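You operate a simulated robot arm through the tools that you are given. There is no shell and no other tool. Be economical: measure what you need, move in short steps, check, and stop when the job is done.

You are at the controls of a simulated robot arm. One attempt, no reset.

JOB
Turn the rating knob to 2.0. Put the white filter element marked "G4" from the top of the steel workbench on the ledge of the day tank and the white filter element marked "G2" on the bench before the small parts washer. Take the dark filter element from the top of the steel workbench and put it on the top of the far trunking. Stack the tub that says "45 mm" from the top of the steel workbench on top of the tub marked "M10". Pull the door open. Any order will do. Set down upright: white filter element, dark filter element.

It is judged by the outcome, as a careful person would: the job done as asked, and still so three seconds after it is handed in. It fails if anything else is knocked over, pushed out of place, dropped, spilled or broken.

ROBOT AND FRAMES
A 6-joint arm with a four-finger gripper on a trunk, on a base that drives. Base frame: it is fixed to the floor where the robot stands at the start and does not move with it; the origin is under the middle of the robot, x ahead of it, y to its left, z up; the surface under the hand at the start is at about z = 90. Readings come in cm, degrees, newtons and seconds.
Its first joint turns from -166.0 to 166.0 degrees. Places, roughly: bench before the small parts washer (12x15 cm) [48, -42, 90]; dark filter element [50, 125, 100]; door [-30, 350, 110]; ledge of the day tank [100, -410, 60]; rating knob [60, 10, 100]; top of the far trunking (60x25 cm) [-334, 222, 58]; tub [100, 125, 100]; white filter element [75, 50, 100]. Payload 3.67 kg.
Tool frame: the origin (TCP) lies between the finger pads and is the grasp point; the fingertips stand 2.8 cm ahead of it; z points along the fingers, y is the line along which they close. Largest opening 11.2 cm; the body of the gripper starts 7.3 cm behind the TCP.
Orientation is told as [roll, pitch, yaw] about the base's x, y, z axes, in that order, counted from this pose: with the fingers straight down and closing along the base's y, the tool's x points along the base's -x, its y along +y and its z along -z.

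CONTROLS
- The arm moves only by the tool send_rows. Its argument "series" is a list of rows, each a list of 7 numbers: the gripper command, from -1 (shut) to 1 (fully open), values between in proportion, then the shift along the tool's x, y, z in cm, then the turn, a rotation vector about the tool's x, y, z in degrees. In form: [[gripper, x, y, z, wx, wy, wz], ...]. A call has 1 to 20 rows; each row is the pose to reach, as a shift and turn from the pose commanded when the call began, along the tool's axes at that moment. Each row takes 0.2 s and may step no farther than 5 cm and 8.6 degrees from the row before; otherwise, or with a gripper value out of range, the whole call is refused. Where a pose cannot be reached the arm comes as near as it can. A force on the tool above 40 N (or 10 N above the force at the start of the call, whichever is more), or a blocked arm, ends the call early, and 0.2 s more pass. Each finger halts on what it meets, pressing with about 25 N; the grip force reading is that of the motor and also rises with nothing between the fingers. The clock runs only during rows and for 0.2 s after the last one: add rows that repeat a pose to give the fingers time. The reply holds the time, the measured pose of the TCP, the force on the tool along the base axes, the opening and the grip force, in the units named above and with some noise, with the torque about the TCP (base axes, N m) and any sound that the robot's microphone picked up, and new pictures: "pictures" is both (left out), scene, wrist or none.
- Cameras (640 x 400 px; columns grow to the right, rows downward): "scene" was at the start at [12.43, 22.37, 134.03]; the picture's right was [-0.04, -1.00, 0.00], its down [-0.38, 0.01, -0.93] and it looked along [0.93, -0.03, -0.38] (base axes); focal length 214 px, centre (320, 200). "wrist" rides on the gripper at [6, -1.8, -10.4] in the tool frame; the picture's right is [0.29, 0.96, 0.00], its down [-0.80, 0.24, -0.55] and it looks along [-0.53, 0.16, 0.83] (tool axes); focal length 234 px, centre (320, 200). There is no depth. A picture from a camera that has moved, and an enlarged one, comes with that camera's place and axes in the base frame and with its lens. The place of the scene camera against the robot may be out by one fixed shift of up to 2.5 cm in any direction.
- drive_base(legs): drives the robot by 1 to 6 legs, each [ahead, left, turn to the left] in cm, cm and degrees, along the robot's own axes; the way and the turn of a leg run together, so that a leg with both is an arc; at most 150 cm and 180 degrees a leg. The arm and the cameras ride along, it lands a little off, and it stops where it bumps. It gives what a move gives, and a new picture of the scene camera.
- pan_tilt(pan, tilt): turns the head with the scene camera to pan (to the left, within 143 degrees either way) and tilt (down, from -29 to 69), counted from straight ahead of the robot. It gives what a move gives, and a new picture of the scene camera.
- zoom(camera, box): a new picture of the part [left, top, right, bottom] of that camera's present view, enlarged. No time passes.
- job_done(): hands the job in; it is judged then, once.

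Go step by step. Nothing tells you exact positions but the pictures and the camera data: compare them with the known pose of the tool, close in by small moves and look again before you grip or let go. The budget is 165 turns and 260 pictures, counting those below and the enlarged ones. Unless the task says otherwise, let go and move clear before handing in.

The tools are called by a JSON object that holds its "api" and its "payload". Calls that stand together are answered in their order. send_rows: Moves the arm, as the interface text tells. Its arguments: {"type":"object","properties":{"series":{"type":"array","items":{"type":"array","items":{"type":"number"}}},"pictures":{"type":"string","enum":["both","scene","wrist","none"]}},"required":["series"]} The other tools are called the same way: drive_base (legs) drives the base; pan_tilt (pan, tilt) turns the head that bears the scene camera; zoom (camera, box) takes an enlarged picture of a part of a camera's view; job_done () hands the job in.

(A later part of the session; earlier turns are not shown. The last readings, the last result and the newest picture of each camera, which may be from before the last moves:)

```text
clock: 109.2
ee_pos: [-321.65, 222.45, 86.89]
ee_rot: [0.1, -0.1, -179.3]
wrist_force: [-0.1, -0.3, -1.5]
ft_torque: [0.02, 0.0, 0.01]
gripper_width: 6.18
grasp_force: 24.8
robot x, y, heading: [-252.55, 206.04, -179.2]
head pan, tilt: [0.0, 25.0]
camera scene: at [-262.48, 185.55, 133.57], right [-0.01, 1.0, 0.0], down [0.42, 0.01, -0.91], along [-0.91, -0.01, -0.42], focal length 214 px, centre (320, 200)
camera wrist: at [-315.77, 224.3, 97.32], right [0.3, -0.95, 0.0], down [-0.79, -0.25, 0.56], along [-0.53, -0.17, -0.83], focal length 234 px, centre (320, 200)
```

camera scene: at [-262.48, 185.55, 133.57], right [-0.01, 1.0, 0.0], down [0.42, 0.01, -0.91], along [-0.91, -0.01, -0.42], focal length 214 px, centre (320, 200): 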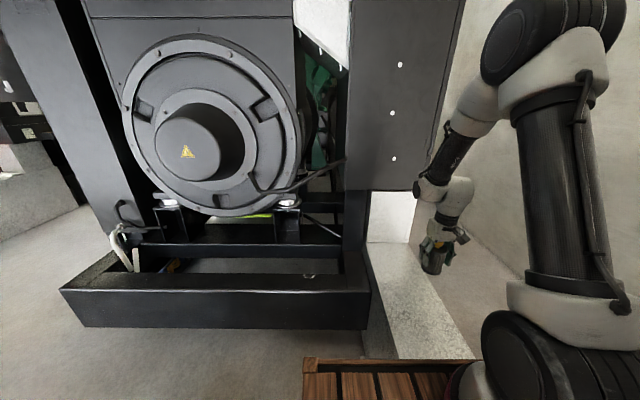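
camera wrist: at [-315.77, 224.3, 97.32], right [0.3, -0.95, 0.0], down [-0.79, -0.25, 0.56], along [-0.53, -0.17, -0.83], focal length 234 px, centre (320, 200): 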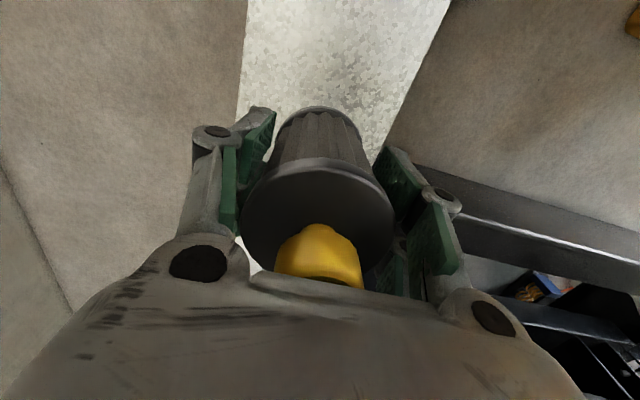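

Centred over the trunking. Lowering toward it.

{"api": "send_rows", "payload": {"series": [[-0.5, 0, 0, 5, 0, 0, 0], [-0.5, 0, 0, 10, 0, 0, 0], [-0.5, 0, 0, 15, 0, 0, 0], [-0.5, 0, 0, 19, 0, 0, 0], [-0.5, 0, 0, 21, 0, 0, 0], [-0.5, 0, 0, 22, 0, 0, 0], [-0.5, 0, 0, 22, 0, 0, 0]], "pictures": "wrist"}}

```text
clock: 110.8
ee_pos: [-321.82, 222.45, 65.21]
ee_rot: [0.1, -0.2, -179.3]
wrist_force: [0.6, -0.7, -1.7]
ft_torque: [-0.04, -0.02, 0.0]
gripper_width: 6.18
grasp_force: 24.3
robot x, y, heading: [-252.79, 205.93, -179.2]
head pan, tilt: [0.0, 25.0]
camera wrist: at [-315.95, 224.32, 75.57], right [0.3, -0.95, 0.0], down [-0.79, -0.25, 0.56], along [-0.53, -0.17, -0.83], focal length 234 px, centre (320, 200)
```

wrist: 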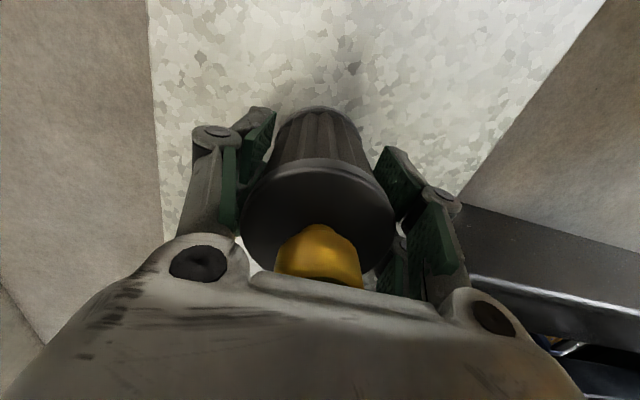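

{"api": "send_rows", "payload": {"series": [[-0.5, 0, 0, 0.3, 0, 0, 0], [-0.5, 0, 0, 0.6, 0, 0, 0], [-0.5, 0, 0, 0.9, 0, 0, 0], [-0.5, 0, 0, 1.1, 0, 0, 0], [-0.5, 0, 0, 1.1, 0, 0, 0]], "pictures": "none"}}

```text
clock: 112.0
ee_pos: [-321.88, 222.35, 64.13]
ee_rot: [0.1, -0.2, -179.4]
wrist_force: [-1.4, 2.8, 15.8]
ft_torque: [0.07, 0.19, -0.04]
gripper_width: 6.18
grasp_force: 24.9
robot x, y, heading: [-252.89, 206.11, -179.4]
head pan, tilt: [0.0, 25.0]
```

Contact at the expected height. Release and lift.

{"api": "send_rows", "payload": {"series": [[-0.5, 0, 0, -0.1, 0, 0, 0], [0, 0, 0, -0.1, 0, 0, 0], [0.5, 0, 0, -0.1, 0, 0, 0], [0.5, 0, 0, -4, 0, 0, 0], [0.5, 0, 0, -9, 0, 0, 0], [0.5, 0, 0, -14, 0, 0, 0], [0.5, 0, 0, -19, 0, 0, 0], [0.5, 0, 0, -24, 0, 0, 0], [0.5, 0, 0, -29, 0, 0, 0], [0.5, 0, 0, -34, 0, 0, 0], [0.5, 0, 0, -39, 0, 0, 0], [0.5, 0, 0, -44, 0, 0, 0], [0.5, 0, 0, -49, 0, 0, 0], [0.5, 0, 0, -54, 0, 0, 0], [0.5, 0, 0, -54, 0, 0, 0]], "pictures": "wrist"}}

```text
clock: 115.2
ee_pos: [-322.01, 222.71, 117.92]
ee_rot: [0.0, -0.2, -179.3]
wrist_force: [-0.7, 0.0, -0.2]
ft_torque: [0.01, -0.03, 0.01]
gripper_width: 8.39
grasp_force: 0.1
robot x, y, heading: [-252.9, 205.96, -179.4]
head pan, tilt: [0.0, 25.0]
camera wrist: at [-316.01, 224.62, 128.38], right [0.3, -0.95, 0.0], down [-0.79, -0.25, 0.56], along [-0.53, -0.17, -0.83], focal length 234 px, centre (320, 200)
```

wrist: 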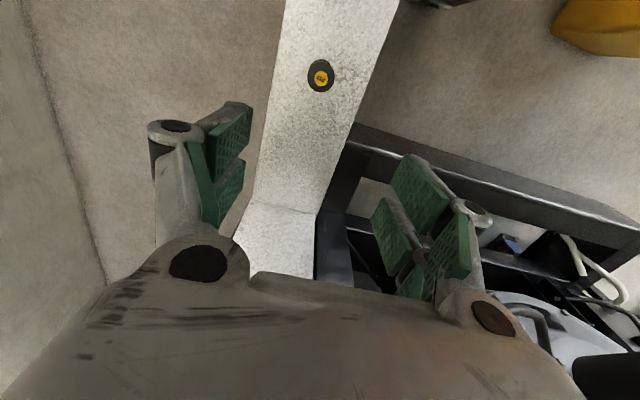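

Dark element stands upright on the trunking. Retracting, then turning and driving to face the door.

{"api": "send_rows", "payload": {"series": [[-0.2, 4, 3, 0, 0, 0, 0], [-0.5, 8, 6, 0, 0, 0, 0], [-0.5, 12, 9, 0, 0, 0, 0], [-0.5, 15, 13, 0, 0, 0, 0], [-0.5, 15, 16, 0, 0, 0, 0], [-0.5, 15, 16, 0, 0, 0, 0]], "pictures": "none"}}

{"api": "drive_base", "payload": {"legs": [[-15, 0, 0], [0, 0, -91], [0, -110, 0], [0, -55, 0]]}}

```text
clock: 116.6
ee_pos: [-306.38, 206.61, 118.31]
ee_rot: [0.1, -0.2, -179.3]
wrist_force: [0.7, 0.1, 0.0]
ft_torque: [-0.02, -0.02, -0.02]
gripper_width: 2.8
grasp_force: 0.1
robot x, y, heading: [-252.65, 205.68, -179.2]
head pan, tilt: [0.0, 25.0]
```

```text
clock: 129.8
ee_pos: [-71.55, 257.87, 118.31]
ee_rot: [0.1, -0.1, 88.8]
wrist_force: [-0.2, 0.5, -0.2]
ft_torque: [0.03, 0.06, 0.0]
gripper_width: 2.8
grasp_force: 0.0
robot x, y, heading: [-74.34, 204.61, 88.6]
head pan, tilt: [0.0, 25.0]
camera scene: at [-94.25, 217.18, 133.57], right [1.0, -0.02, 0.0], down [-0.01, -0.42, -0.91], along [0.02, 0.91, -0.42], focal length 214 px, centre (320, 200)
```

scene: 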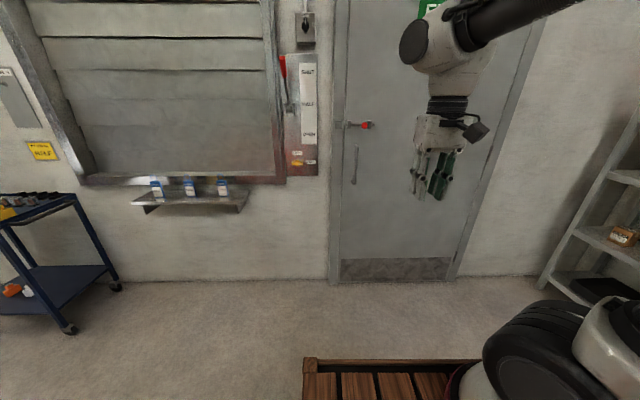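

{"api": "zoom", "payload": {"camera": "scene", "box": [320, 90, 440, 210]}}

{"api": "zoom", "payload": {"camera": "scene", "box": [335, 110, 385, 150]}}

{"api": "zoom", "payload": {"camera": "scene", "box": [260, 0, 340, 180]}}

```text
3.33 times, centred on (380, 150) of scene
camera zoom: at [-94.25, 217.18, 133.57], right [1.0, -0.02, 0.0], down [-0.01, -0.42, -0.91], along [0.02, 0.91, -0.42], focal length 715 px, centre (120, 367)
```

zoom: 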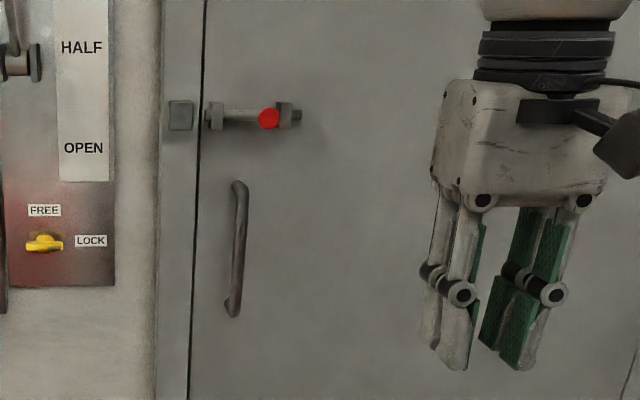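

```text
10.00 times, centred on (360, 130) of scene
camera zoom: at [-94.25, 217.18, 133.57], right [1.0, -0.02, 0.0], down [-0.01, -0.42, -0.91], along [0.02, 0.91, -0.42], focal length 2145 px, centre (-80, 900)
```

zoom: 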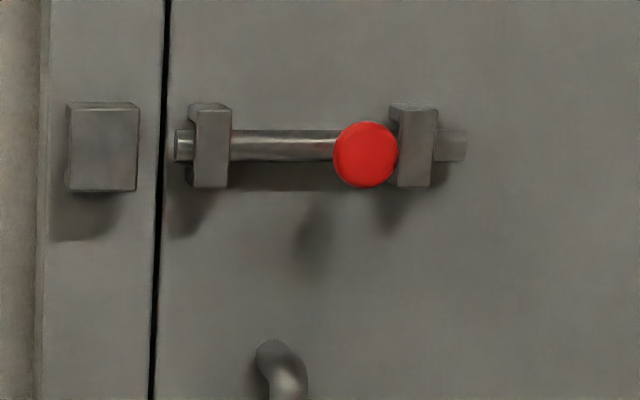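

```text
2.22 times, centred on (300, 90) of scene
camera zoom: at [-94.25, 217.18, 133.57], right [1.0, -0.02, 0.0], down [-0.01, -0.42, -0.91], along [0.02, 0.91, -0.42], focal length 477 px, centre (364, 444)
```

zoom: 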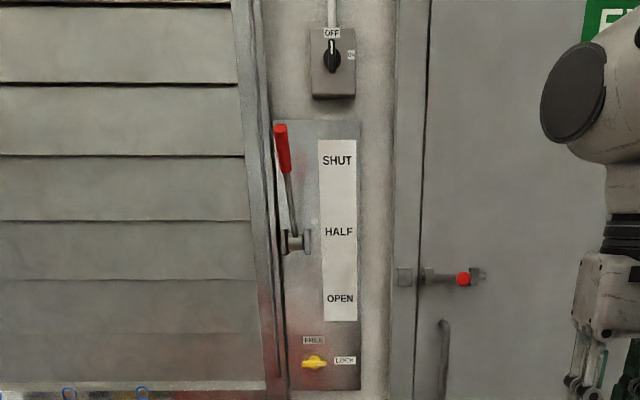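

The slide bolt is already withdrawn, so the vertical pull bar (≈(−70,344), z 86–110) will open the door; hinge is at x≈+20. I drive to ~107 cm from it and bring the tool horizontal.

{"api": "drive_base", "payload": {"legs": [[33, 0, 1.4]]}}

{"api": "send_rows", "payload": {"series": [[0, -3, 0, 0, 0, 0, 0], [0, -6, 0, 0, 0, -8, 0], [0, -9, 0, 1.5, 0, -16, 0], [0, -12, 0, 3, 0, -24, 0], [0, -15, 0, 5, 0, -32, 0], [0, -18, 0, 7, 0, -40, 0], [0, -21, 0, 9, 0, -48, 0], [0, -24, 0, 11, 0, -56, 0], [0, -27, 0, 13, 0, -64, 0], [0, -30, 0, 15, 0, -72, 0], [0, -32, 0, 17, 0, -80, 0], [0, -33, 0, 18, 0, -85, 0], [0, -33, 0, 19, 0, -90, 0], [0, -33, 0, 19, 0, -90, 0]]}}

```text
clock: 131.9
ee_pos: [-72.87, 291.09, 118.22]
ee_rot: [0.0, -0.3, 90.4]
wrist_force: [-0.4, 0.9, 0.1]
ft_torque: [0.02, -0.04, 0.0]
gripper_width: 2.8
grasp_force: 0.1
robot x, y, heading: [-74.02, 237.08, 90.4]
head pan, tilt: [0.0, 25.0]
camera scene: at [-94.34, 249.6, 133.57], right [1.0, 0.01, 0.0], down [0.0, -0.42, -0.91], along [-0.01, 0.91, -0.42], focal length 214 px, centre (320, 200)
```

scene: 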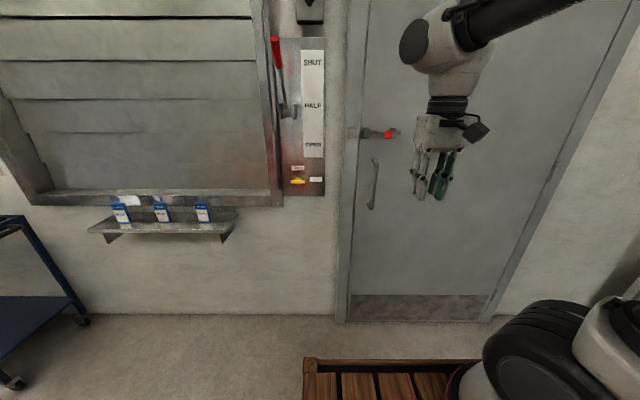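

```text
clock: 134.9
ee_pos: [-80.24, 324.89, 102.33]
ee_rot: [-73.6, -85.7, 160.5]
wrist_force: [-0.4, 0.4, 0.1]
ft_torque: [0.03, -0.02, -0.02]
gripper_width: 5.61
grasp_force: 0.0
out of reach, approached as far as the arm can: row 7, 8, 9, 10, 11, 12, 13, 14
robot x, y, heading: [-73.86, 237.4, 90.3]
head pan, tilt: [0.0, 25.0]
camera scene: at [-94.34, 249.6, 133.57], right [1.0, 0.01, 0.0], down [0.0, -0.42, -0.91], along [-0.01, 0.91, -0.42], focal length 214 px, centre (320, 200)
camera wrist: at [-78.64, 314.38, 96.7], right [-0.93, 0.04, -0.36], down [-0.32, -0.52, 0.79], along [-0.15, 0.85, 0.5], focal length 234 px, centre (320, 200)
```

scene: 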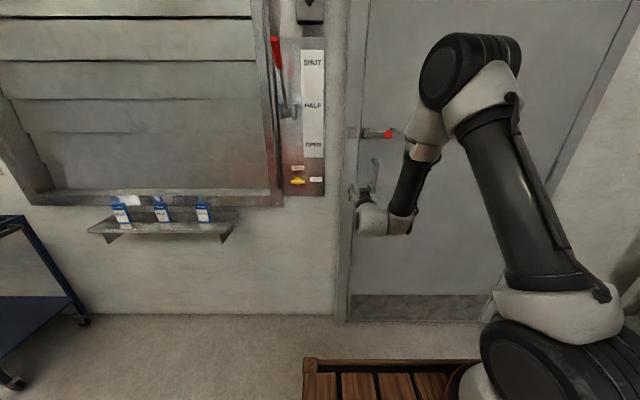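
wrist: 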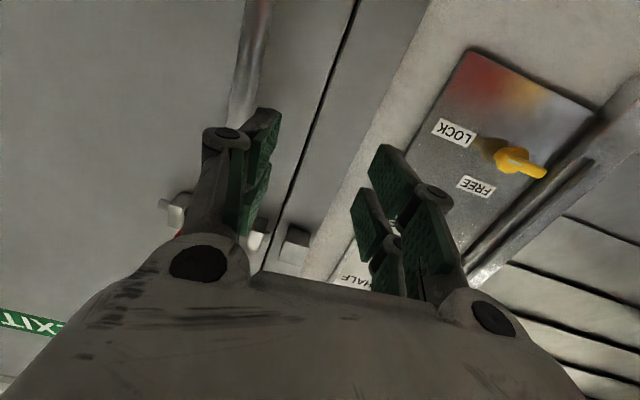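

The fully horizontal pose isn't reachable; I'll use a ~45° forward-down tool tilt instead, which still grips a vertical bar.

{"api": "send_rows", "payload": {"series": [[0, -1, 0, 0, 0, 8, 0], [0, -2, 0, -2, 0, 16, 0], [0, -3, 0, -4, 0, 24, 0], [0, -4, 0, -6, 0, 32, 0], [0, -5, 0, -6, 0, 40, 0], [0, -5, 0, -6, 0, 45, 0], [0, -5, 0, -6, 0, 45, 0], [0, -5, 0, -6, 0, 45, 0]]}}

```text
clock: 136.8
ee_pos: [-80.8, 318.97, 107.23]
ee_rot: [-5.7, -43.6, 91.1]
wrist_force: [0.1, -1.0, 0.4]
ft_torque: [0.0, 0.03, 0.02]
gripper_width: 5.59
grasp_force: 0.1
robot x, y, heading: [-73.76, 237.16, 90.5]
head pan, tilt: [0.0, 25.0]
camera scene: at [-94.34, 249.6, 133.57], right [1.0, 0.01, 0.0], down [0.0, -0.42, -0.91], along [-0.01, 0.91, -0.42], focal length 214 px, centre (320, 200)
camera wrist: at [-79.76, 307.44, 110.8], right [-0.95, -0.16, -0.27], down [-0.3, 0.21, 0.93], along [-0.09, 0.96, -0.25], focal length 234 px, centre (320, 200)
```

scene: 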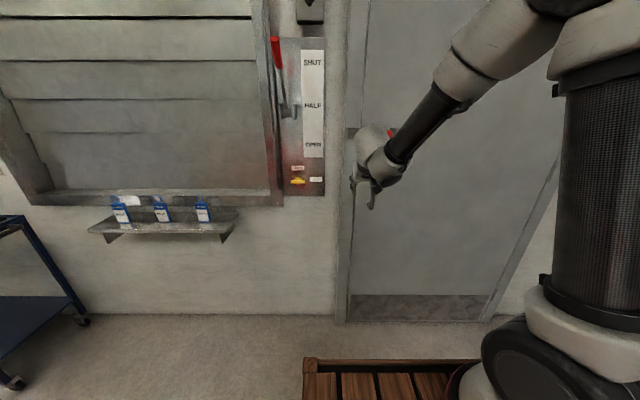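
wrist: 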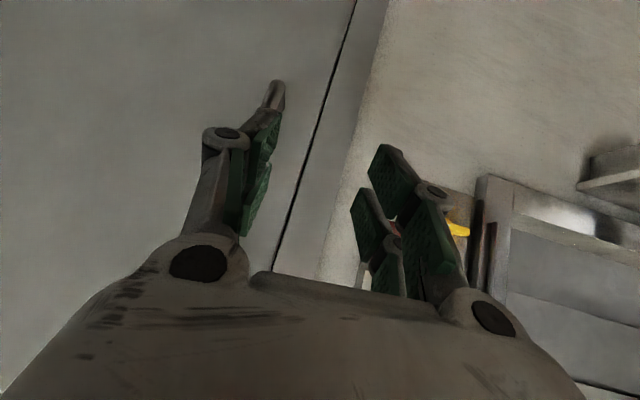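

Pose is good; aligning with the bar at x≈−70 and approaching to y≈334.

{"api": "send_rows", "payload": {"series": [[0.2, -1, -3, 1, -2, 0, 0], [0.2, -2, -6, 3, -5.7, 0, 0], [0.2, -3, -9.4, 6, -5.7, 0, 0], [0.2, -4, -9.4, 10, -5.7, 0, 0], [0.2, -5, -9.4, 14, -5.7, 0, 0], [0.2, -5.2, -9.4, 17.1, -5.7, 0, 0], [0.2, -5.2, -9.4, 17.1, -5.7, 0, 0]]}}

```text
clock: 138.3
ee_pos: [-74.02, 333.46, 99.08]
ee_rot: [-0.2, -43.5, 91.0]
wrist_force: [1.2, -0.2, 0.4]
ft_torque: [0.0, 0.04, -0.02]
gripper_width: 6.73
grasp_force: 0.0
out of reach, approached as far as the arm can: row 3, 4, 5, 6, 7
robot x, y, heading: [-74.27, 237.33, 90.4]
head pan, tilt: [0.0, 25.0]
camera scene: at [-94.34, 249.57, 133.57], right [1.0, 0.01, 0.0], down [0.0, -0.42, -0.91], along [-0.01, 0.91, -0.42], focal length 214 px, centre (320, 200)
camera wrist: at [-72.11, 322.02, 102.6], right [-0.95, -0.22, -0.2], down [-0.25, 0.19, 0.95], along [-0.17, 0.96, -0.24], focal length 234 px, centre (320, 200)
```

scene: 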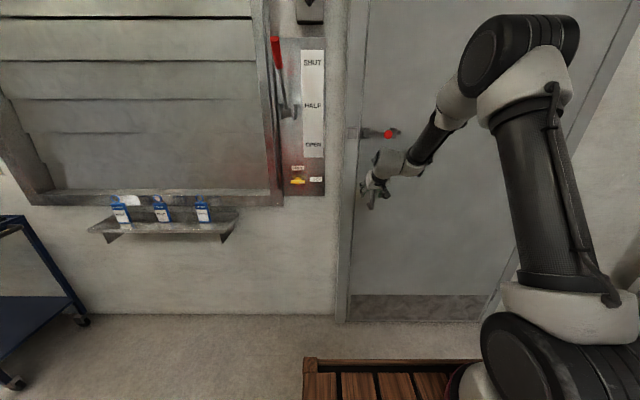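
wrist: 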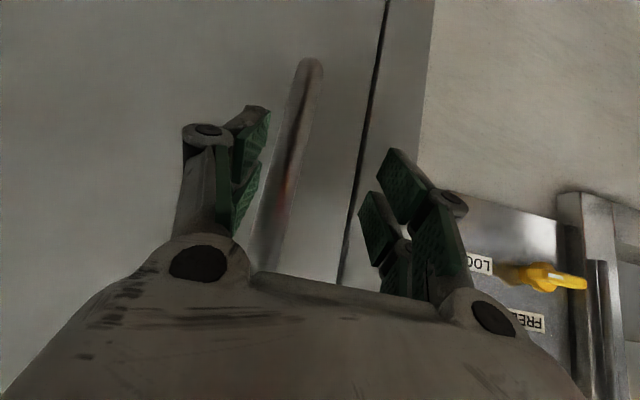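

The bar runs between the fingers at x≈−71.7. I'll use the base to close the remaining gap.

{"api": "drive_base", "payload": {"legs": [[8, -2.3, 0]]}}

{"api": "send_rows", "payload": {"series": [[0.2, 0, 0, 0, 0, 0, 0]], "pictures": "wrist"}}

```text
clock: 139.4
ee_pos: [-72.25, 339.21, 99.01]
ee_rot: [-0.3, -43.1, 91.3]
wrist_force: [2.3, -22.8, 10.9]
ft_torque: [1.98, 0.26, 0.01]
gripper_width: 6.71
grasp_force: 0.1
robot x, y, heading: [-72.2, 243.88, 90.5]
head pan, tilt: [0.0, 25.0]
stopped in leg 1: the force on the tool passed its limit at 180 N (the readings are from after the stop); the commanded pose is now the measured one
camera scene: at [-92.48, 255.75, 133.59], right [1.0, 0.01, 0.0], down [0.0, -0.42, -0.91], along [-0.01, 0.91, -0.42], focal length 214 px, centre (320, 200)
```

scene: 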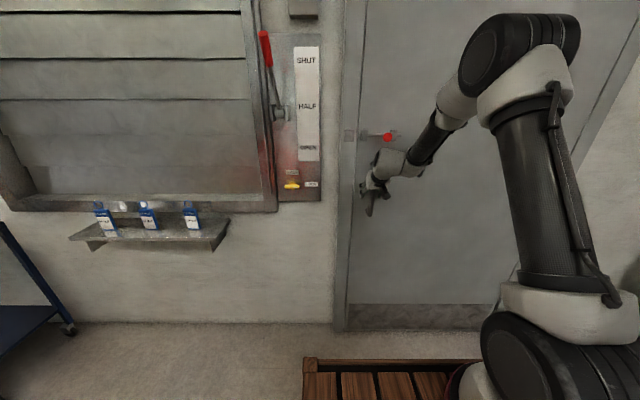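

```text
clock: 139.8
ee_pos: [-72.26, 339.39, 99.04]
ee_rot: [-0.3, -43.1, 91.3]
wrist_force: [3.4, -27.6, 12.6]
ft_torque: [2.33, 0.3, 0.01]
gripper_width: 6.72
grasp_force: 0.0
robot x, y, heading: [-71.95, 243.8, 90.3]
head pan, tilt: [0.0, 25.0]
camera wrist: at [-70.28, 327.82, 102.56], right [-0.95, -0.23, -0.2], down [-0.25, 0.2, 0.95], along [-0.18, 0.95, -0.25], focal length 234 px, centre (320, 200)
```

wrist: 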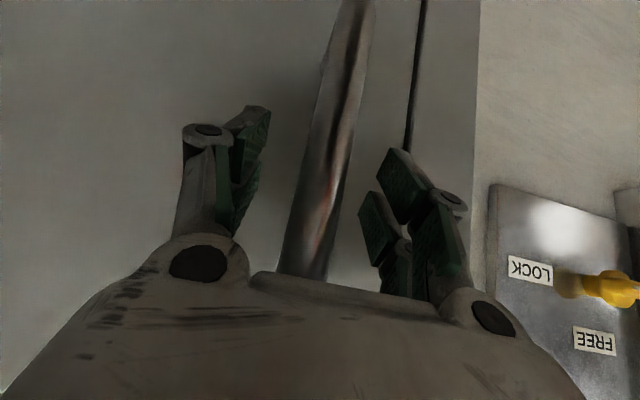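

Tips have touched the door face with the bar right at the grasp point. Backing off slightly and closing.

{"api": "send_rows", "payload": {"series": [[0.2, 0.4, 0, -0.4, 0, 0, 0], [0.2, 0.6, 0, -0.6, 0, 0, 0], [-0.3, 0.6, 0, -0.6, 0, 0, 0], [-0.8, 0.6, 0, -0.6, 0, 0, 0], [-0.8, 0.6, 0, -0.6, 0, 0, 0]], "pictures": "wrist"}}

```text
clock: 141.0
ee_pos: [-72.01, 338.41, 98.83]
ee_rot: [-0.5, -43.0, 91.2]
wrist_force: [18.1, 2.8, -1.4]
ft_torque: [-0.02, -0.53, 0.03]
gripper_width: 2.1
grasp_force: 45.2
robot x, y, heading: [-72.08, 243.84, 90.3]
head pan, tilt: [0.0, 25.0]
camera wrist: at [-70.15, 327.09, 102.39], right [-0.95, -0.23, -0.2], down [-0.25, 0.2, 0.95], along [-0.17, 0.95, -0.25], focal length 234 px, centre (320, 200)
```

wrist: 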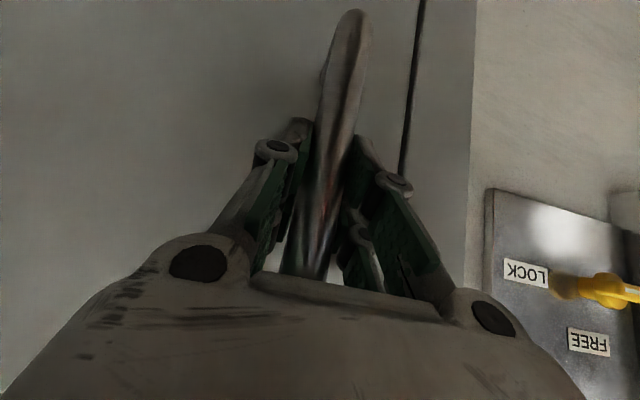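

Bar gripped (2.1 cm). Pulling the first 5° along the hinge arc.

{"api": "send_rows", "payload": {"series": [[-1, 0.7, -0.2, -0.7, -0.4, 0, -0.45], [-1, 1.47, -0.29, -1.37, -0.85, 0, -0.91], [-1, 2.94, -0.43, -2.75, -1.7, 0, -1.83], [-1, 4.42, -0.59, -4.12, -2.56, 0, -2.74], [-1, 5.88, -0.82, -5.49, -3.41, 0, -3.66], [-1, 5.88, -0.82, -5.49, -3.41, 0, -3.66]]}}

```text
clock: 141.3
ee_pos: [-72.16, 338.34, 98.78]
ee_rot: [-0.5, -43.3, 91.1]
wrist_force: [9.0, 6.8, -6.2]
ft_torque: [-0.43, -0.03, 0.08]
gripper_width: 2.1
grasp_force: 45.0
out of reach, approached as far as the arm can: row 1
robot x, y, heading: [-71.97, 243.74, 90.3]
head pan, tilt: [0.0, 25.0]
stopped in row 1: the force on the tool passed its limit at 54 N (the readings are from after the stop); the commanded pose is now the measured one
camera scene: at [-92.41, 256.01, 133.57], right [1.0, 0.01, 0.0], down [0.0, -0.42, -0.91], along [0.0, 0.91, -0.42], focal length 214 px, centre (320, 200)
camera wrist: at [-70.17, 326.82, 102.34], right [-0.95, -0.22, -0.2], down [-0.25, 0.2, 0.95], along [-0.17, 0.95, -0.24], focal length 234 px, centre (320, 200)
```

scene: 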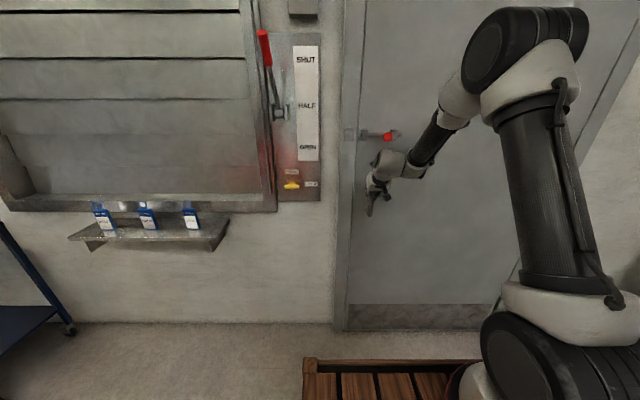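
wrist: 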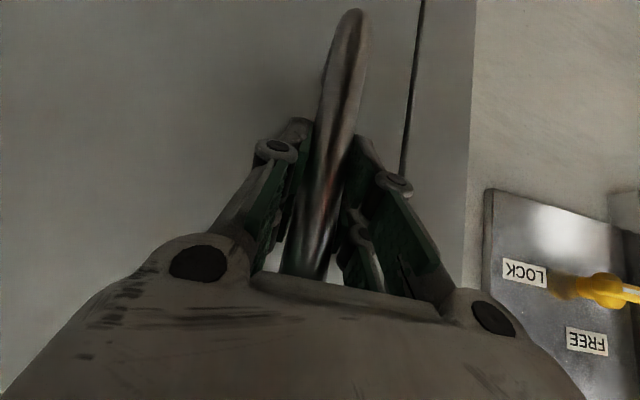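

The tilted pose sits at a wrist limit. Better: grip the upper bar with the tool straight down, from a base position further left so the whole arc stays in reach. Releasing and re-posing.

{"api": "send_rows", "payload": {"series": [[-0.2, 0, 0, 0, 0, 0, 0], [0.2, 0, 0, 0, 0, 0, 0], [0.2, 1, 0, -3, 0, 0, 0], [0.2, 2, 0, -7, 0, 0, 0], [0.2, 3, 0, -11, 0, 0, 0], [0.2, 4, 0, -15, 0, 0, 0], [0.2, 4, 0, -19, 0, 8, 0], [0.2, 4, 0, -20, 0, 16, 0], [0.2, 4, 0, -20, 0, 24, 0], [0.2, 4, 0, -20, 0, 32, 0], [0.2, 4, 0, -20, 0, 40, 0], [0.2, 4, 0, -20, 0, 43, 0], [0.2, 4, 0, -20, 0, 43, 0]]}}

```text
clock: 144.1
ee_pos: [-71.97, 321.37, 110.67]
ee_rot: [-0.4, -0.2, 90.8]
wrist_force: [0.4, 0.4, -0.8]
ft_torque: [-0.02, 0.01, 0.01]
gripper_width: 6.75
grasp_force: 0.0
out of reach, approached as far as the arm can: row 7, 8
robot x, y, heading: [-72.17, 243.37, 90.2]
head pan, tilt: [0.0, 25.0]
camera scene: at [-92.46, 255.92, 133.57], right [1.0, 0.01, 0.0], down [0.0, -0.42, -0.91], along [-0.01, 0.91, -0.42], focal length 214 px, centre (320, 200)
camera wrist: at [-70.24, 315.5, 121.01], right [-0.95, -0.3, -0.01], down [-0.26, 0.79, 0.56], along [-0.16, 0.53, -0.83], focal length 234 px, centre (320, 200)
```

scene: 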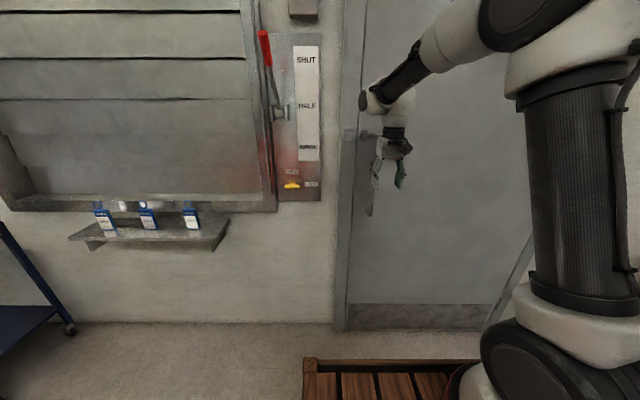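
wrist: 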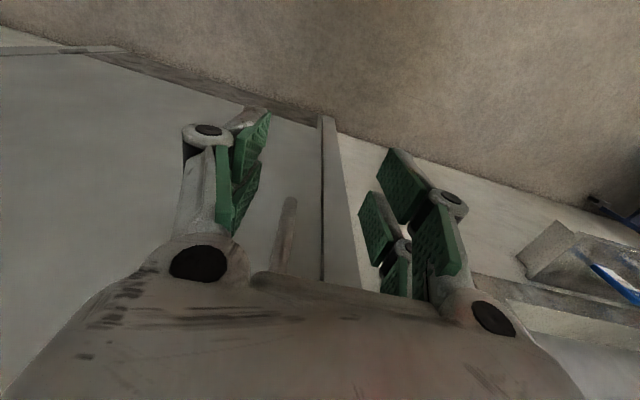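

Tool is vertical now. Repositioning the base left ~23 cm and slightly forward.

{"api": "drive_base", "payload": {"legs": [[3, 23, 0]]}}

{"api": "send_rows", "payload": {"series": [[0.2, 0, -4.5, 0, 0, 0, 0], [0.2, 0, -9, 0, 0, 0, 0], [0.2, 0, -13.5, 0, 0, 0, 0], [0.2, 0, -18, 0, 0, -6, 0], [0.2, 0, -22.5, 0, 0, -12, 0], [0.2, 0, -22.5, 0, 0, -19, 0], [0.2, 0, -22.5, 0, 0, -25, 0], [0.2, 0, -22.5, 0, 0, -25, 0]]}}

```text
clock: 145.8
ee_pos: [-94.76, 324.37, 110.6]
ee_rot: [-0.3, -0.3, 91.2]
wrist_force: [-0.6, -0.4, 0.7]
ft_torque: [0.04, 0.0, 0.0]
gripper_width: 6.72
grasp_force: 0.1
robot x, y, heading: [-94.38, 246.31, 90.7]
head pan, tilt: [0.0, 25.0]
camera scene: at [-114.84, 258.67, 133.57], right [1.0, 0.01, 0.0], down [0.0, -0.42, -0.91], along [-0.01, 0.91, -0.42], focal length 214 px, centre (320, 200)
```

scene: 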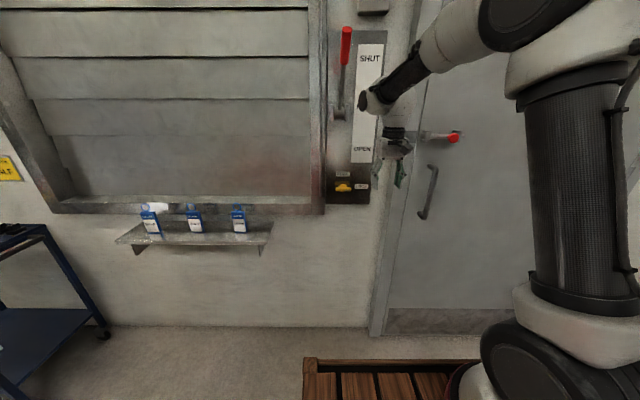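

```text
clock: 147.6
ee_pos: [-72.11, 324.94, 110.63]
ee_rot: [-0.5, -25.2, 91.3]
wrist_force: [-0.2, 0.2, 0.0]
ft_torque: [-0.02, 0.02, 0.04]
gripper_width: 6.7
grasp_force: 0.1
robot x, y, heading: [-94.43, 246.6, 90.7]
head pan, tilt: [0.0, 25.0]
camera scene: at [-114.83, 258.68, 133.57], right [1.0, 0.01, 0.0], down [0.0, -0.42, -0.91], along [-0.01, 0.91, -0.42], focal length 214 px, centre (320, 200)
camera wrist: at [-70.28, 315.13, 117.51], right [-0.95, -0.28, -0.13], down [-0.26, 0.48, 0.84], along [-0.17, 0.83, -0.53], focal length 234 px, centre (320, 200)
```

scene: 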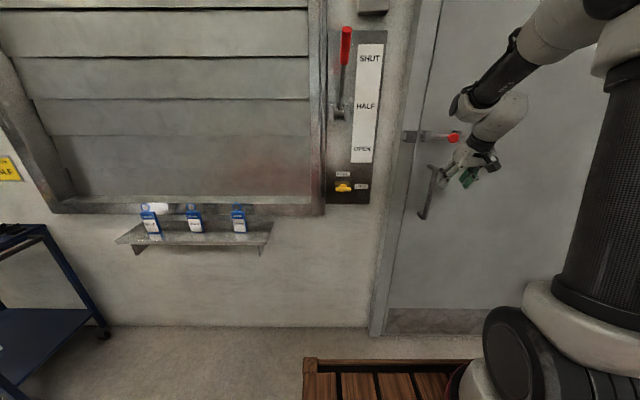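
wrist: 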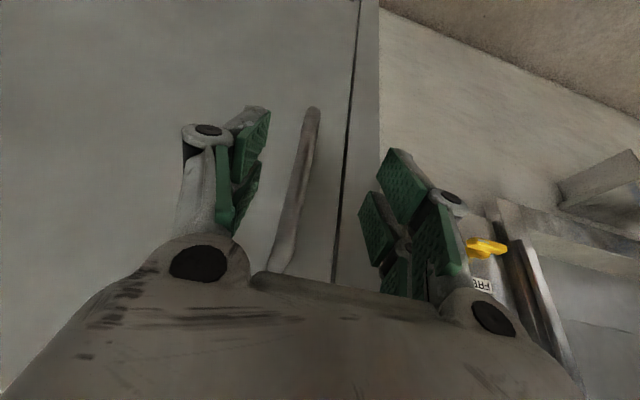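

Pitch −25° works here. Approaching the bar around (−72, 338, 102).

{"api": "send_rows", "payload": {"series": [[0.2, -2, -0.2, 3.5, 0, 0, 0], [0.2, -4, -0.4, 7, 0, 0, 0], [0.2, -6, -0.4, 10, 0, 0, 0], [0.2, -7.5, -0.4, 12.5, 0, 0, 0], [0.2, -8.3, -0.4, 13.4, 0, 0, 0], [0.2, -8.3, -0.4, 13.4, 0, 0, 0]]}}

```text
clock: 149.0
ee_pos: [-71.89, 338.05, 102.34]
ee_rot: [-0.4, -25.3, 91.2]
wrist_force: [-0.6, -0.6, 0.2]
ft_torque: [-0.01, -0.01, 0.0]
gripper_width: 6.69
grasp_force: 0.0
robot x, y, heading: [-94.22, 246.44, 90.5]
head pan, tilt: [0.0, 25.0]
camera scene: at [-114.83, 258.67, 133.57], right [1.0, 0.01, 0.0], down [0.0, -0.42, -0.91], along [-0.01, 0.91, -0.42], focal length 214 px, centre (320, 200)
camera wrist: at [-70.05, 328.19, 109.14], right [-0.95, -0.28, -0.13], down [-0.26, 0.48, 0.84], along [-0.17, 0.83, -0.53], focal length 234 px, centre (320, 200)
```

scene: 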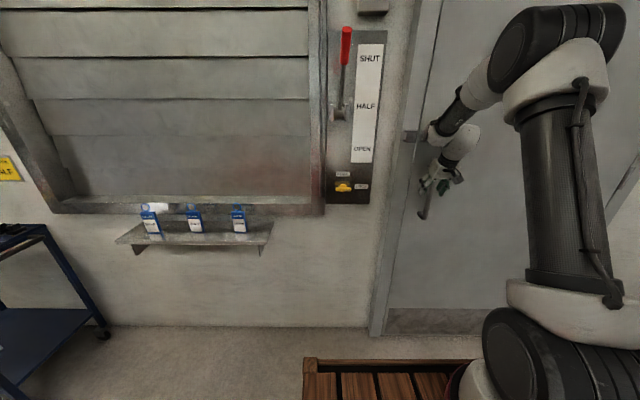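
wrist: 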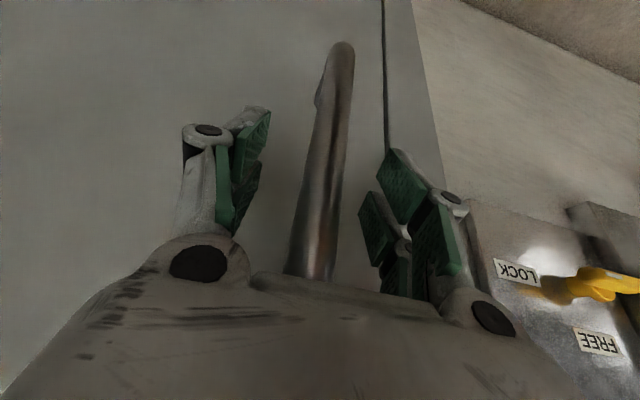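

Bar centred at the grasp depth. Closing.

{"api": "send_rows", "payload": {"series": [[-0.3, 0, 0, 0, 0, 0, 0], [-0.6, 0, 0, 0, 0, 0, 0], [-1, 0, 0, 0, 0, 0, 0], [-1, 0, 0, 0, 0, 0, 0]], "pictures": "none"}}

```text
clock: 150.0
ee_pos: [-71.95, 338.05, 102.21]
ee_rot: [-0.2, -25.2, 91.3]
wrist_force: [-10.5, 0.4, -1.2]
ft_torque: [0.08, 0.34, 0.06]
gripper_width: 2.16
grasp_force: 44.9
robot x, y, heading: [-94.53, 246.6, 90.7]
head pan, tilt: [0.0, 25.0]
```

Pulling the first 5° slowly.

{"api": "send_rows", "payload": {"series": [[-1, 0.9, 0, -0.4, -0.25, 0, -0.55], [-1, 1.83, -0.05, -0.86, -0.53, 0, -1.13], [-1, 2.7, -0.12, -1.3, -0.8, 0, -1.7], [-1, 3.65, -0.2, -1.72, -1.06, 0, -2.26], [-1, 5.47, -0.4, -2.57, -1.6, 0, -3.39], [-1, 7.28, -0.6, -3.43, -2.13, 0, -4.52], [-1, 7.28, -0.6, -3.43, -2.13, 0, -4.52]]}}

```text
clock: 151.6
ee_pos: [-71.07, 330.05, 102.09]
ee_rot: [-0.5, -25.4, 96.3]
wrist_force: [5.2, 1.3, 16.5]
ft_torque: [0.87, -0.08, 0.14]
gripper_width: 2.18
grasp_force: 45.0
robot x, y, heading: [-94.18, 246.61, 90.5]
head pan, tilt: [0.0, 25.0]
camera scene: at [-114.81, 258.61, 133.58], right [1.0, 0.01, 0.0], down [0.0, -0.42, -0.91], along [-0.01, 0.91, -0.42], focal length 214 px, centre (320, 200)
camera wrist: at [-68.43, 320.38, 109.07], right [-0.92, -0.36, -0.13], down [-0.3, 0.45, 0.84], along [-0.24, 0.82, -0.53], focal length 234 px, centre (320, 200)
```

scene: 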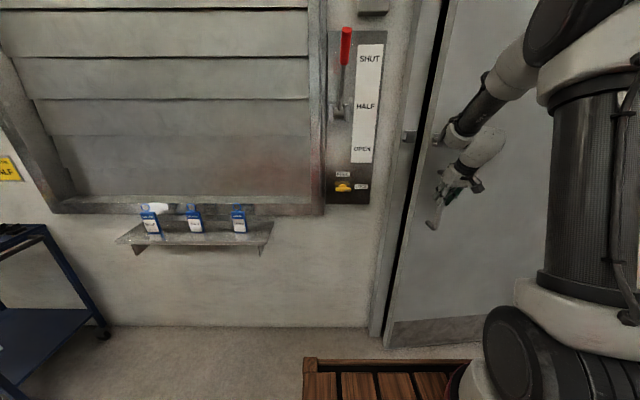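
wrist: 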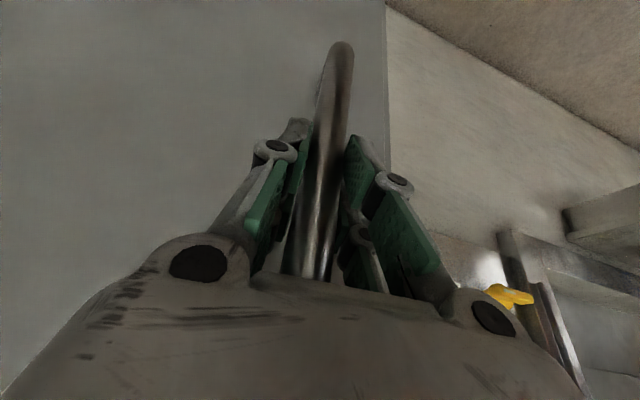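

The door swings freely. Continuing along the same arc another 15°.

{"api": "send_rows", "payload": {"series": [[-1, 1.83, -0.09, -0.86, -0.53, 0, -1.13], [-1, 3.65, -0.23, -1.72, -1.06, 0, -2.26], [-1, 5.47, -0.42, -2.57, -1.6, 0, -3.39], [-1, 7.28, -0.64, -3.43, -2.13, 0, -4.52], [-1, 9.1, -0.92, -4.28, -2.66, 0, -5.65], [-1, 10.9, -1.23, -5.13, -3.19, 0, -6.79], [-1, 12.7, -1.59, -5.98, -3.72, 0, -7.92], [-1, 14.49, -1.98, -6.82, -4.26, 0, -9.05], [-1, 16.27, -2.43, -7.66, -4.79, 0, -10.18], [-1, 18.04, -2.91, -8.49, -5.32, 0, -11.31], [-1, 19.8, -3.44, -9.32, -5.85, 0, -12.44], [-1, 21.56, -4.01, -10.15, -6.39, 0, -13.57], [-1, 21.56, -4.01, -10.15, -6.39, 0, -13.57]], "pictures": "wrist"}}

```text
clock: 153.1
ee_pos: [-68.38, 317.86, 102.17]
ee_rot: [-0.7, -25.2, 104.0]
wrist_force: [7.1, 9.7, -5.9]
ft_torque: [-0.87, -0.27, -0.26]
gripper_width: 2.19
grasp_force: 44.9
robot x, y, heading: [-94.66, 246.37, 90.7]
head pan, tilt: [0.0, 25.0]
stopped in row 7: the force on the tool passed its limit at 42 N (the readings are from after the stop); the commanded pose is now the measured one
camera wrist: at [-64.29, 308.72, 109.05], right [-0.87, -0.48, -0.13], down [-0.36, 0.41, 0.84], along [-0.35, 0.78, -0.53], focal length 234 px, centre (320, 200)
```

wrist: 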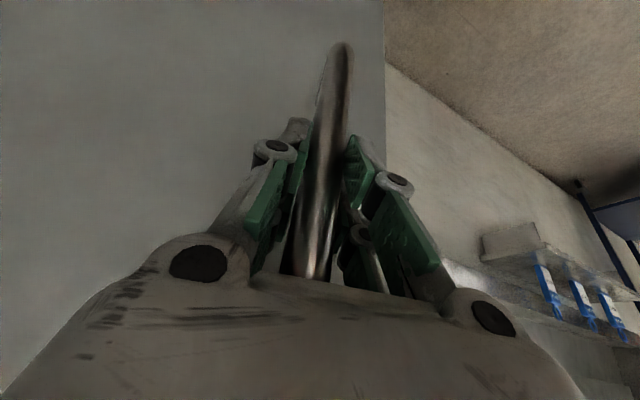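

Only a dynamic force peak. Continue slower.

{"api": "send_rows", "payload": {"series": [[-1, 0.6, -0.03, -0.28, -0.17, 0, -0.38], [-1, 1.4, -0.07, -0.66, -0.4, 0, -0.87], [-1, 2.5, -0.14, -1.18, -0.73, 0, -1.55], [-1, 3.65, -0.23, -1.72, -1.06, 0, -2.26], [-1, 4.86, -0.35, -2.29, -1.42, 0, -3.01], [-1, 6.07, -0.48, -2.86, -1.77, 0, -3.77], [-1, 7.28, -0.64, -3.43, -2.13, 0, -4.52], [-1, 8.5, -0.82, -4, -2.48, 0, -5.28], [-1, 9.7, -1.02, -4.56, -2.84, 0, -6.03], [-1, 10.9, -1.23, -5.13, -3.19, 0, -6.79], [-1, 12.1, -1.46, -5.69, -3.55, 0, -7.54], [-1, 13.3, -1.71, -6.26, -3.9, 0, -8.3], [-1, 14.49, -1.98, -6.82, -4.26, 0, -9.05], [-1, 15.67, -2.28, -7.38, -4.61, 0, -9.8], [-1, 16.86, -2.59, -7.93, -4.97, 0, -10.56], [-1, 18.04, -2.91, -8.49, -5.32, 0, -11.31], [-1, 19.2, -3.26, -9.04, -5.68, 0, -12.06], [-1, 20.4, -3.63, -9.6, -6.03, 0, -12.82], [-1, 21.56, -4.01, -10.15, -6.39, 0, -13.57], [-1, 21.56, -4.01, -10.15, -6.39, 0, -13.57]], "pictures": "wrist"}}

```text
clock: 154.5
ee_pos: [-66.04, 311.78, 102.14]
ee_rot: [-1.3, -25.3, 108.1]
wrist_force: [10.8, 9.2, -14.7]
ft_torque: [-0.9, -0.19, -0.18]
gripper_width: 2.19
grasp_force: 44.6
robot x, y, heading: [-94.12, 246.52, 90.4]
head pan, tilt: [0.0, 25.0]
stopped in row 6: the force on the tool passed its limit at 43 N (the readings are from after the stop); the commanded pose is now the measured one
camera wrist: at [-61.51, 302.92, 109.09], right [-0.83, -0.54, -0.14], down [-0.39, 0.38, 0.84], along [-0.4, 0.75, -0.53], focal length 234 px, centre (320, 200)
```

wrist: 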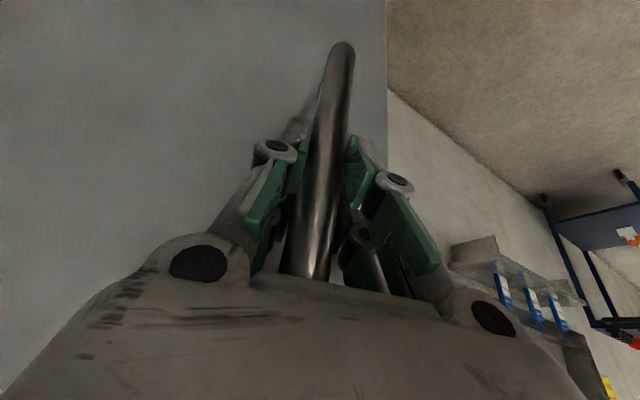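

Slight radial/roll misfit. Adjusting the hinge estimate and continuing.

{"api": "send_rows", "payload": {"series": [[-1, 0.3, -0.1, -0.05, -0.6, 0, -0.2], [-1, 1.2, -0.17, -0.45, -1.4, 0, -0.75], [-1, 2.4, -0.29, -1.02, -2, 0, -1.5], [-1, 3.65, -0.43, -1.65, -2.36, 0, -2.26], [-1, 4.86, -0.6, -2.2, -2.72, 0, -3.01], [-1, 6.07, -0.78, -2.8, -3.07, 0, -3.77], [-1, 7.28, -0.96, -3.35, -3.43, 0, -4.52], [-1, 8.5, -1.18, -3.92, -3.78, 0, -5.28], [-1, 9.7, -1.42, -4.5, -4.14, 0, -6.03], [-1, 10.88, -1.65, -5.05, -4.49, 0, -6.79], [-1, 12.1, -1.95, -5.6, -4.85, 0, -7.54], [-1, 13.3, -2.24, -6.2, -5.2, 0, -8.3], [-1, 14.45, -2.53, -6.73, -5.56, 0, -9.05], [-1, 14.45, -2.53, -6.73, -5.56, 0, -9.05]], "pictures": "none"}}

```text
clock: 156.2
ee_pos: [-62.57, 304.56, 102.08]
ee_rot: [-0.4, -25.4, 113.1]
wrist_force: [10.2, 7.7, -18.8]
ft_torque: [-0.66, -0.56, -0.21]
gripper_width: 2.17
grasp_force: 45.1
robot x, y, heading: [-94.26, 246.47, 90.3]
head pan, tilt: [0.0, 25.0]
stopped in row 8: the force on the tool passed its limit at 42 N (the readings are from after the stop); the commanded pose is now the measured one
```

{"api": "send_rows", "payload": {"series": [[-1, 0.07, -0.2, 0.15, 0, 0, 0], [-1, 0.1, -0.2, 0.22, 0, 0, 0], [-1, 0.1, -0.2, 0.22, 0, 0, 0]], "pictures": "none"}}

```text
clock: 156.9
ee_pos: [-62.53, 304.62, 102.13]
ee_rot: [-0.4, -25.5, 113.2]
wrist_force: [-0.1, 0.7, 24.7]
ft_torque: [-0.35, -0.07, 0.09]
gripper_width: 2.15
grasp_force: 44.7
robot x, y, heading: [-94.56, 246.34, 90.6]
head pan, tilt: [0.0, 25.0]
```

{"api": "send_rows", "payload": {"series": [[-1, 0.25, -0.03, -0.25, -0.15, 0, -0.2], [-1, 1.15, -0.13, -0.67, -0.45, 0, -0.75], [-1, 2.35, -0.27, -1.24, -0.8, 0, -1.5], [-1, 3.6, -0.42, -1.84, -1.07, 0, -2.26], [-1, 4.8, -0.6, -2.4, -1.42, 0, -3.01], [-1, 6.02, -0.8, -2.98, -1.78, 0, -3.77], [-1, 7.23, -1.01, -3.56, -2.13, 0, -4.52], [-1, 8.45, -1.25, -4.13, -2.48, 0, -5.28], [-1, 9.65, -1.5, -4.7, -2.84, 0, -6.03], [-1, 10.83, -1.77, -5.27, -3.2, 0, -6.79], [-1, 12.05, -2.08, -5.84, -3.55, 0, -7.54], [-1, 13.25, -2.39, -6.41, -3.9, 0, -8.3], [-1, 14.4, -2.7, -6.96, -4.26, 0, -9.05], [-1, 14.4, -2.7, -6.96, -4.26, 0, -9.05]]}}

```text
clock: 159.7
ee_pos: [-53.74, 291.29, 102.04]
ee_rot: [-0.5, -25.4, 122.8]
wrist_force: [2.2, 6.4, -5.7]
ft_torque: [-0.81, -0.66, -0.17]
gripper_width: 2.2
grasp_force: 44.9
robot x, y, heading: [-93.99, 246.52, 90.4]
head pan, tilt: [0.0, 25.0]
stopped in row 13: the force on the tool passed its limit at 42 N (the readings are from after the stop); the commanded pose is now the measured one
camera scene: at [-114.71, 258.78, 133.57], right [1.0, 0.01, 0.0], down [0.0, -0.42, -0.91], along [-0.01, 0.91, -0.42], focal length 214 px, centre (320, 200)
camera wrist: at [-47.05, 283.91, 109.03], right [-0.67, -0.73, -0.13], down [-0.47, 0.27, 0.84], along [-0.58, 0.62, -0.53], focal length 234 px, centre (320, 200)
```

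scene: 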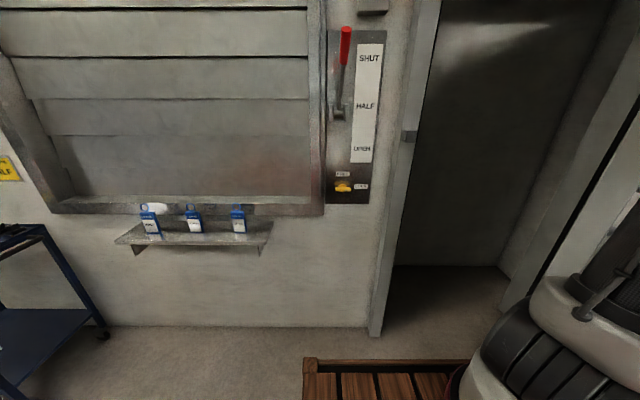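
wrist: 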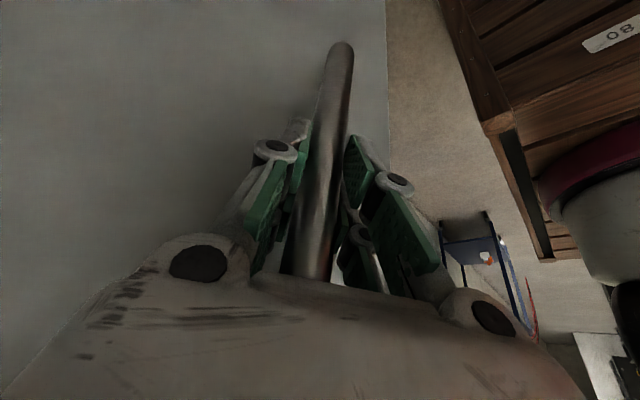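

31° open and forces low. Continuing the same arc.

{"api": "send_rows", "payload": {"series": [[-1, 0.3, -0.03, -0.12, -0.15, 0, -0.2], [-1, 1.2, -0.13, -0.56, -0.45, 0, -0.75], [-1, 2.4, -0.27, -1.13, -0.8, 0, -1.5], [-1, 3.65, -0.42, -1.73, -1.07, 0, -2.26], [-1, 4.85, -0.6, -2.3, -1.42, 0, -3.01], [-1, 6.07, -0.8, -2.87, -1.78, 0, -3.77], [-1, 7.28, -1.01, -3.45, -2.13, 0, -4.52], [-1, 8.5, -1.25, -4.02, -2.48, 0, -5.28], [-1, 9.7, -1.5, -4.6, -2.84, 0, -6.03], [-1, 10.88, -1.77, -5.16, -3.2, 0, -6.79], [-1, 12.1, -2.08, -5.73, -3.55, 0, -7.54], [-1, 13.3, -2.39, -6.3, -3.9, 0, -8.3], [-1, 14.45, -2.7, -6.85, -4.26, 0, -9.05], [-1, 15.67, -3.06, -7.44, -4.61, 0, -9.8], [-1, 16.86, -3.43, -8, -4.97, 0, -10.56], [-1, 17.99, -3.8, -8.53, -5.32, 0, -11.31], [-1, 17.99, -3.8, -8.53, -5.32, 0, -11.31]], "pictures": "none"}}

```text
clock: 160.8
ee_pos: [-51.03, 288.07, 102.08]
ee_rot: [-0.9, -25.3, 125.5]
wrist_force: [7.4, 11.9, -17.4]
ft_torque: [-0.6, -0.66, -0.13]
gripper_width: 2.16
grasp_force: 45.2
robot x, y, heading: [-94.39, 246.49, 90.6]
head pan, tilt: [0.0, 25.0]
stopped in row 5: the force on the tool passed its limit at 42 N (the readings are from after the stop); the commanded pose is now the measured one
```

{"api": "send_rows", "payload": {"series": [[-1, 0.04, -0.1, 0.1, -0.3, 0, 0], [-1, 0.4, -0.15, -0.07, -0.8, 0, -0.2], [-1, 1.1, -0.25, -0.4, -1.1, 0, -0.65], [-1, 2.1, -0.4, -0.87, -1.35, 0, -1.25], [-1, 3.2, -0.56, -1.38, -1.6, 0, -1.95], [-1, 4.3, -0.76, -1.9, -1.95, 0, -2.65], [-1, 5.4, -0.94, -2.4, -2.3, 0, -3.35], [-1, 6.5, -1.13, -2.9, -2.6, 0, -4.05], [-1, 7.6, -1.37, -3.43, -2.92, 0, -4.74], [-1, 8.7, -1.62, -3.93, -3.25, 0, -5.43], [-1, 9.8, -1.89, -4.45, -3.57, 0, -6.12], [-1, 10.9, -2.17, -4.95, -3.9, 0, -6.8], [-1, 12, -2.48, -5.46, -4.23, 0, -7.5], [-1, 13.1, -2.8, -5.97, -4.55, 0, -8.2], [-1, 14.2, -3.15, -6.48, -4.9, 0, -8.9], [-1, 14.45, -3.22, -6.59, -4.96, 0, -9.05], [-1, 14.45, -3.22, -6.59, -4.96, 0, -9.05]], "pictures": "none"}}

```text
clock: 162.5
ee_pos: [-46.9, 283.85, 102.2]
ee_rot: [-0.7, -25.4, 129.5]
wrist_force: [-3.1, 0.1, 3.7]
ft_torque: [-0.17, 0.0, -0.27]
gripper_width: 2.19
grasp_force: 45.1
robot x, y, heading: [-94.34, 246.38, 90.5]
head pan, tilt: [0.0, 25.0]
stopped in row 8: the force on the tool passed its limit at 50 N (the readings are from after the stop); the commanded pose is now the measured one
```

{"api": "send_rows", "payload": {"series": [[-1, 0.5, -0.07, -0.24, -0.14, 0, -0.3], [-1, 1.0, -0.13, -0.47, -0.29, 0, -0.62], [-1, 1.5, -0.2, -0.71, -0.44, 0, -0.93], [-1, 2.2, -0.31, -1.04, -0.64, 0, -1.36], [-1, 2.9, -0.41, -1.37, -0.85, 0, -1.8], [-1, 3.65, -0.52, -1.72, -1.07, 0, -2.26], [-1, 4.4, -0.66, -2.08, -1.28, 0, -2.73], [-1, 5.1, -0.8, -2.41, -1.49, 0, -3.16], [-1, 5.8, -0.93, -2.74, -1.7, 0, -3.6], [-1, 6.5, -1.07, -3.07, -1.9, 0, -4.04], [-1, 7.28, -1.22, -3.44, -2.13, 0, -4.52], [-1, 8, -1.4, -3.78, -2.34, 0, -4.98], [-1, 8.7, -1.57, -4.11, -2.55, 0, -5.42], [-1, 9.4, -1.74, -4.44, -2.76, 0, -5.87], [-1, 10.1, -1.91, -4.77, -2.97, 0, -6.31], [-1, 10.88, -2.1, -5.14, -3.2, 0, -6.79], [-1, 10.88, -2.1, -5.14, -3.2, 0, -6.79]]}}

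```text
clock: 162.9
ee_pos: [-46.59, 283.54, 102.13]
ee_rot: [-0.9, -25.7, 129.5]
wrist_force: [-4.3, 3.7, 4.3]
ft_torque: [-0.08, -0.07, -0.27]
gripper_width: 2.17
grasp_force: 44.8
robot x, y, heading: [-94.26, 246.31, 90.5]
head pan, tilt: [0.0, 25.0]
stopped in row 2: the force on the tool passed its limit at 42 N (the readings are from after the stop); the commanded pose is now the measured one
camera scene: at [-114.77, 258.7, 133.57], right [1.0, 0.01, 0.0], down [0.0, -0.42, -0.91], along [-0.01, 0.91, -0.42], focal length 214 px, centre (320, 200)
camera wrist: at [-39.07, 276.95, 109.04], right [-0.58, -0.81, -0.14], down [-0.5, 0.21, 0.84], along [-0.65, 0.55, -0.52], focal length 234 px, centre (320, 200)
```

scene: 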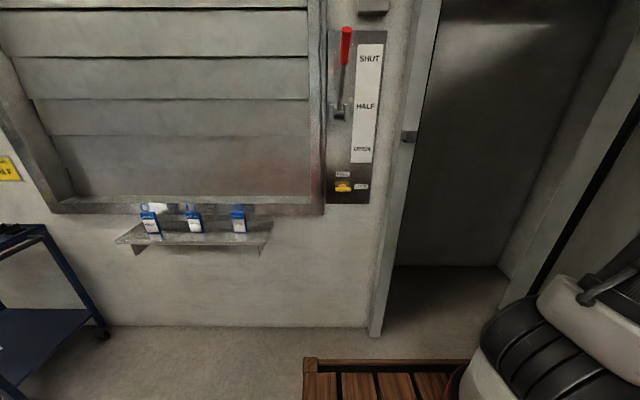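
wrist: 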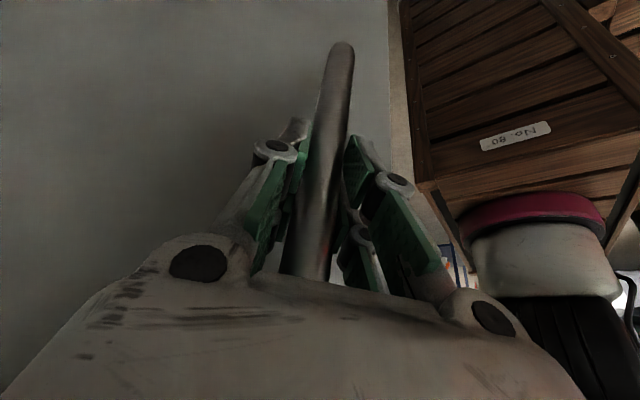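

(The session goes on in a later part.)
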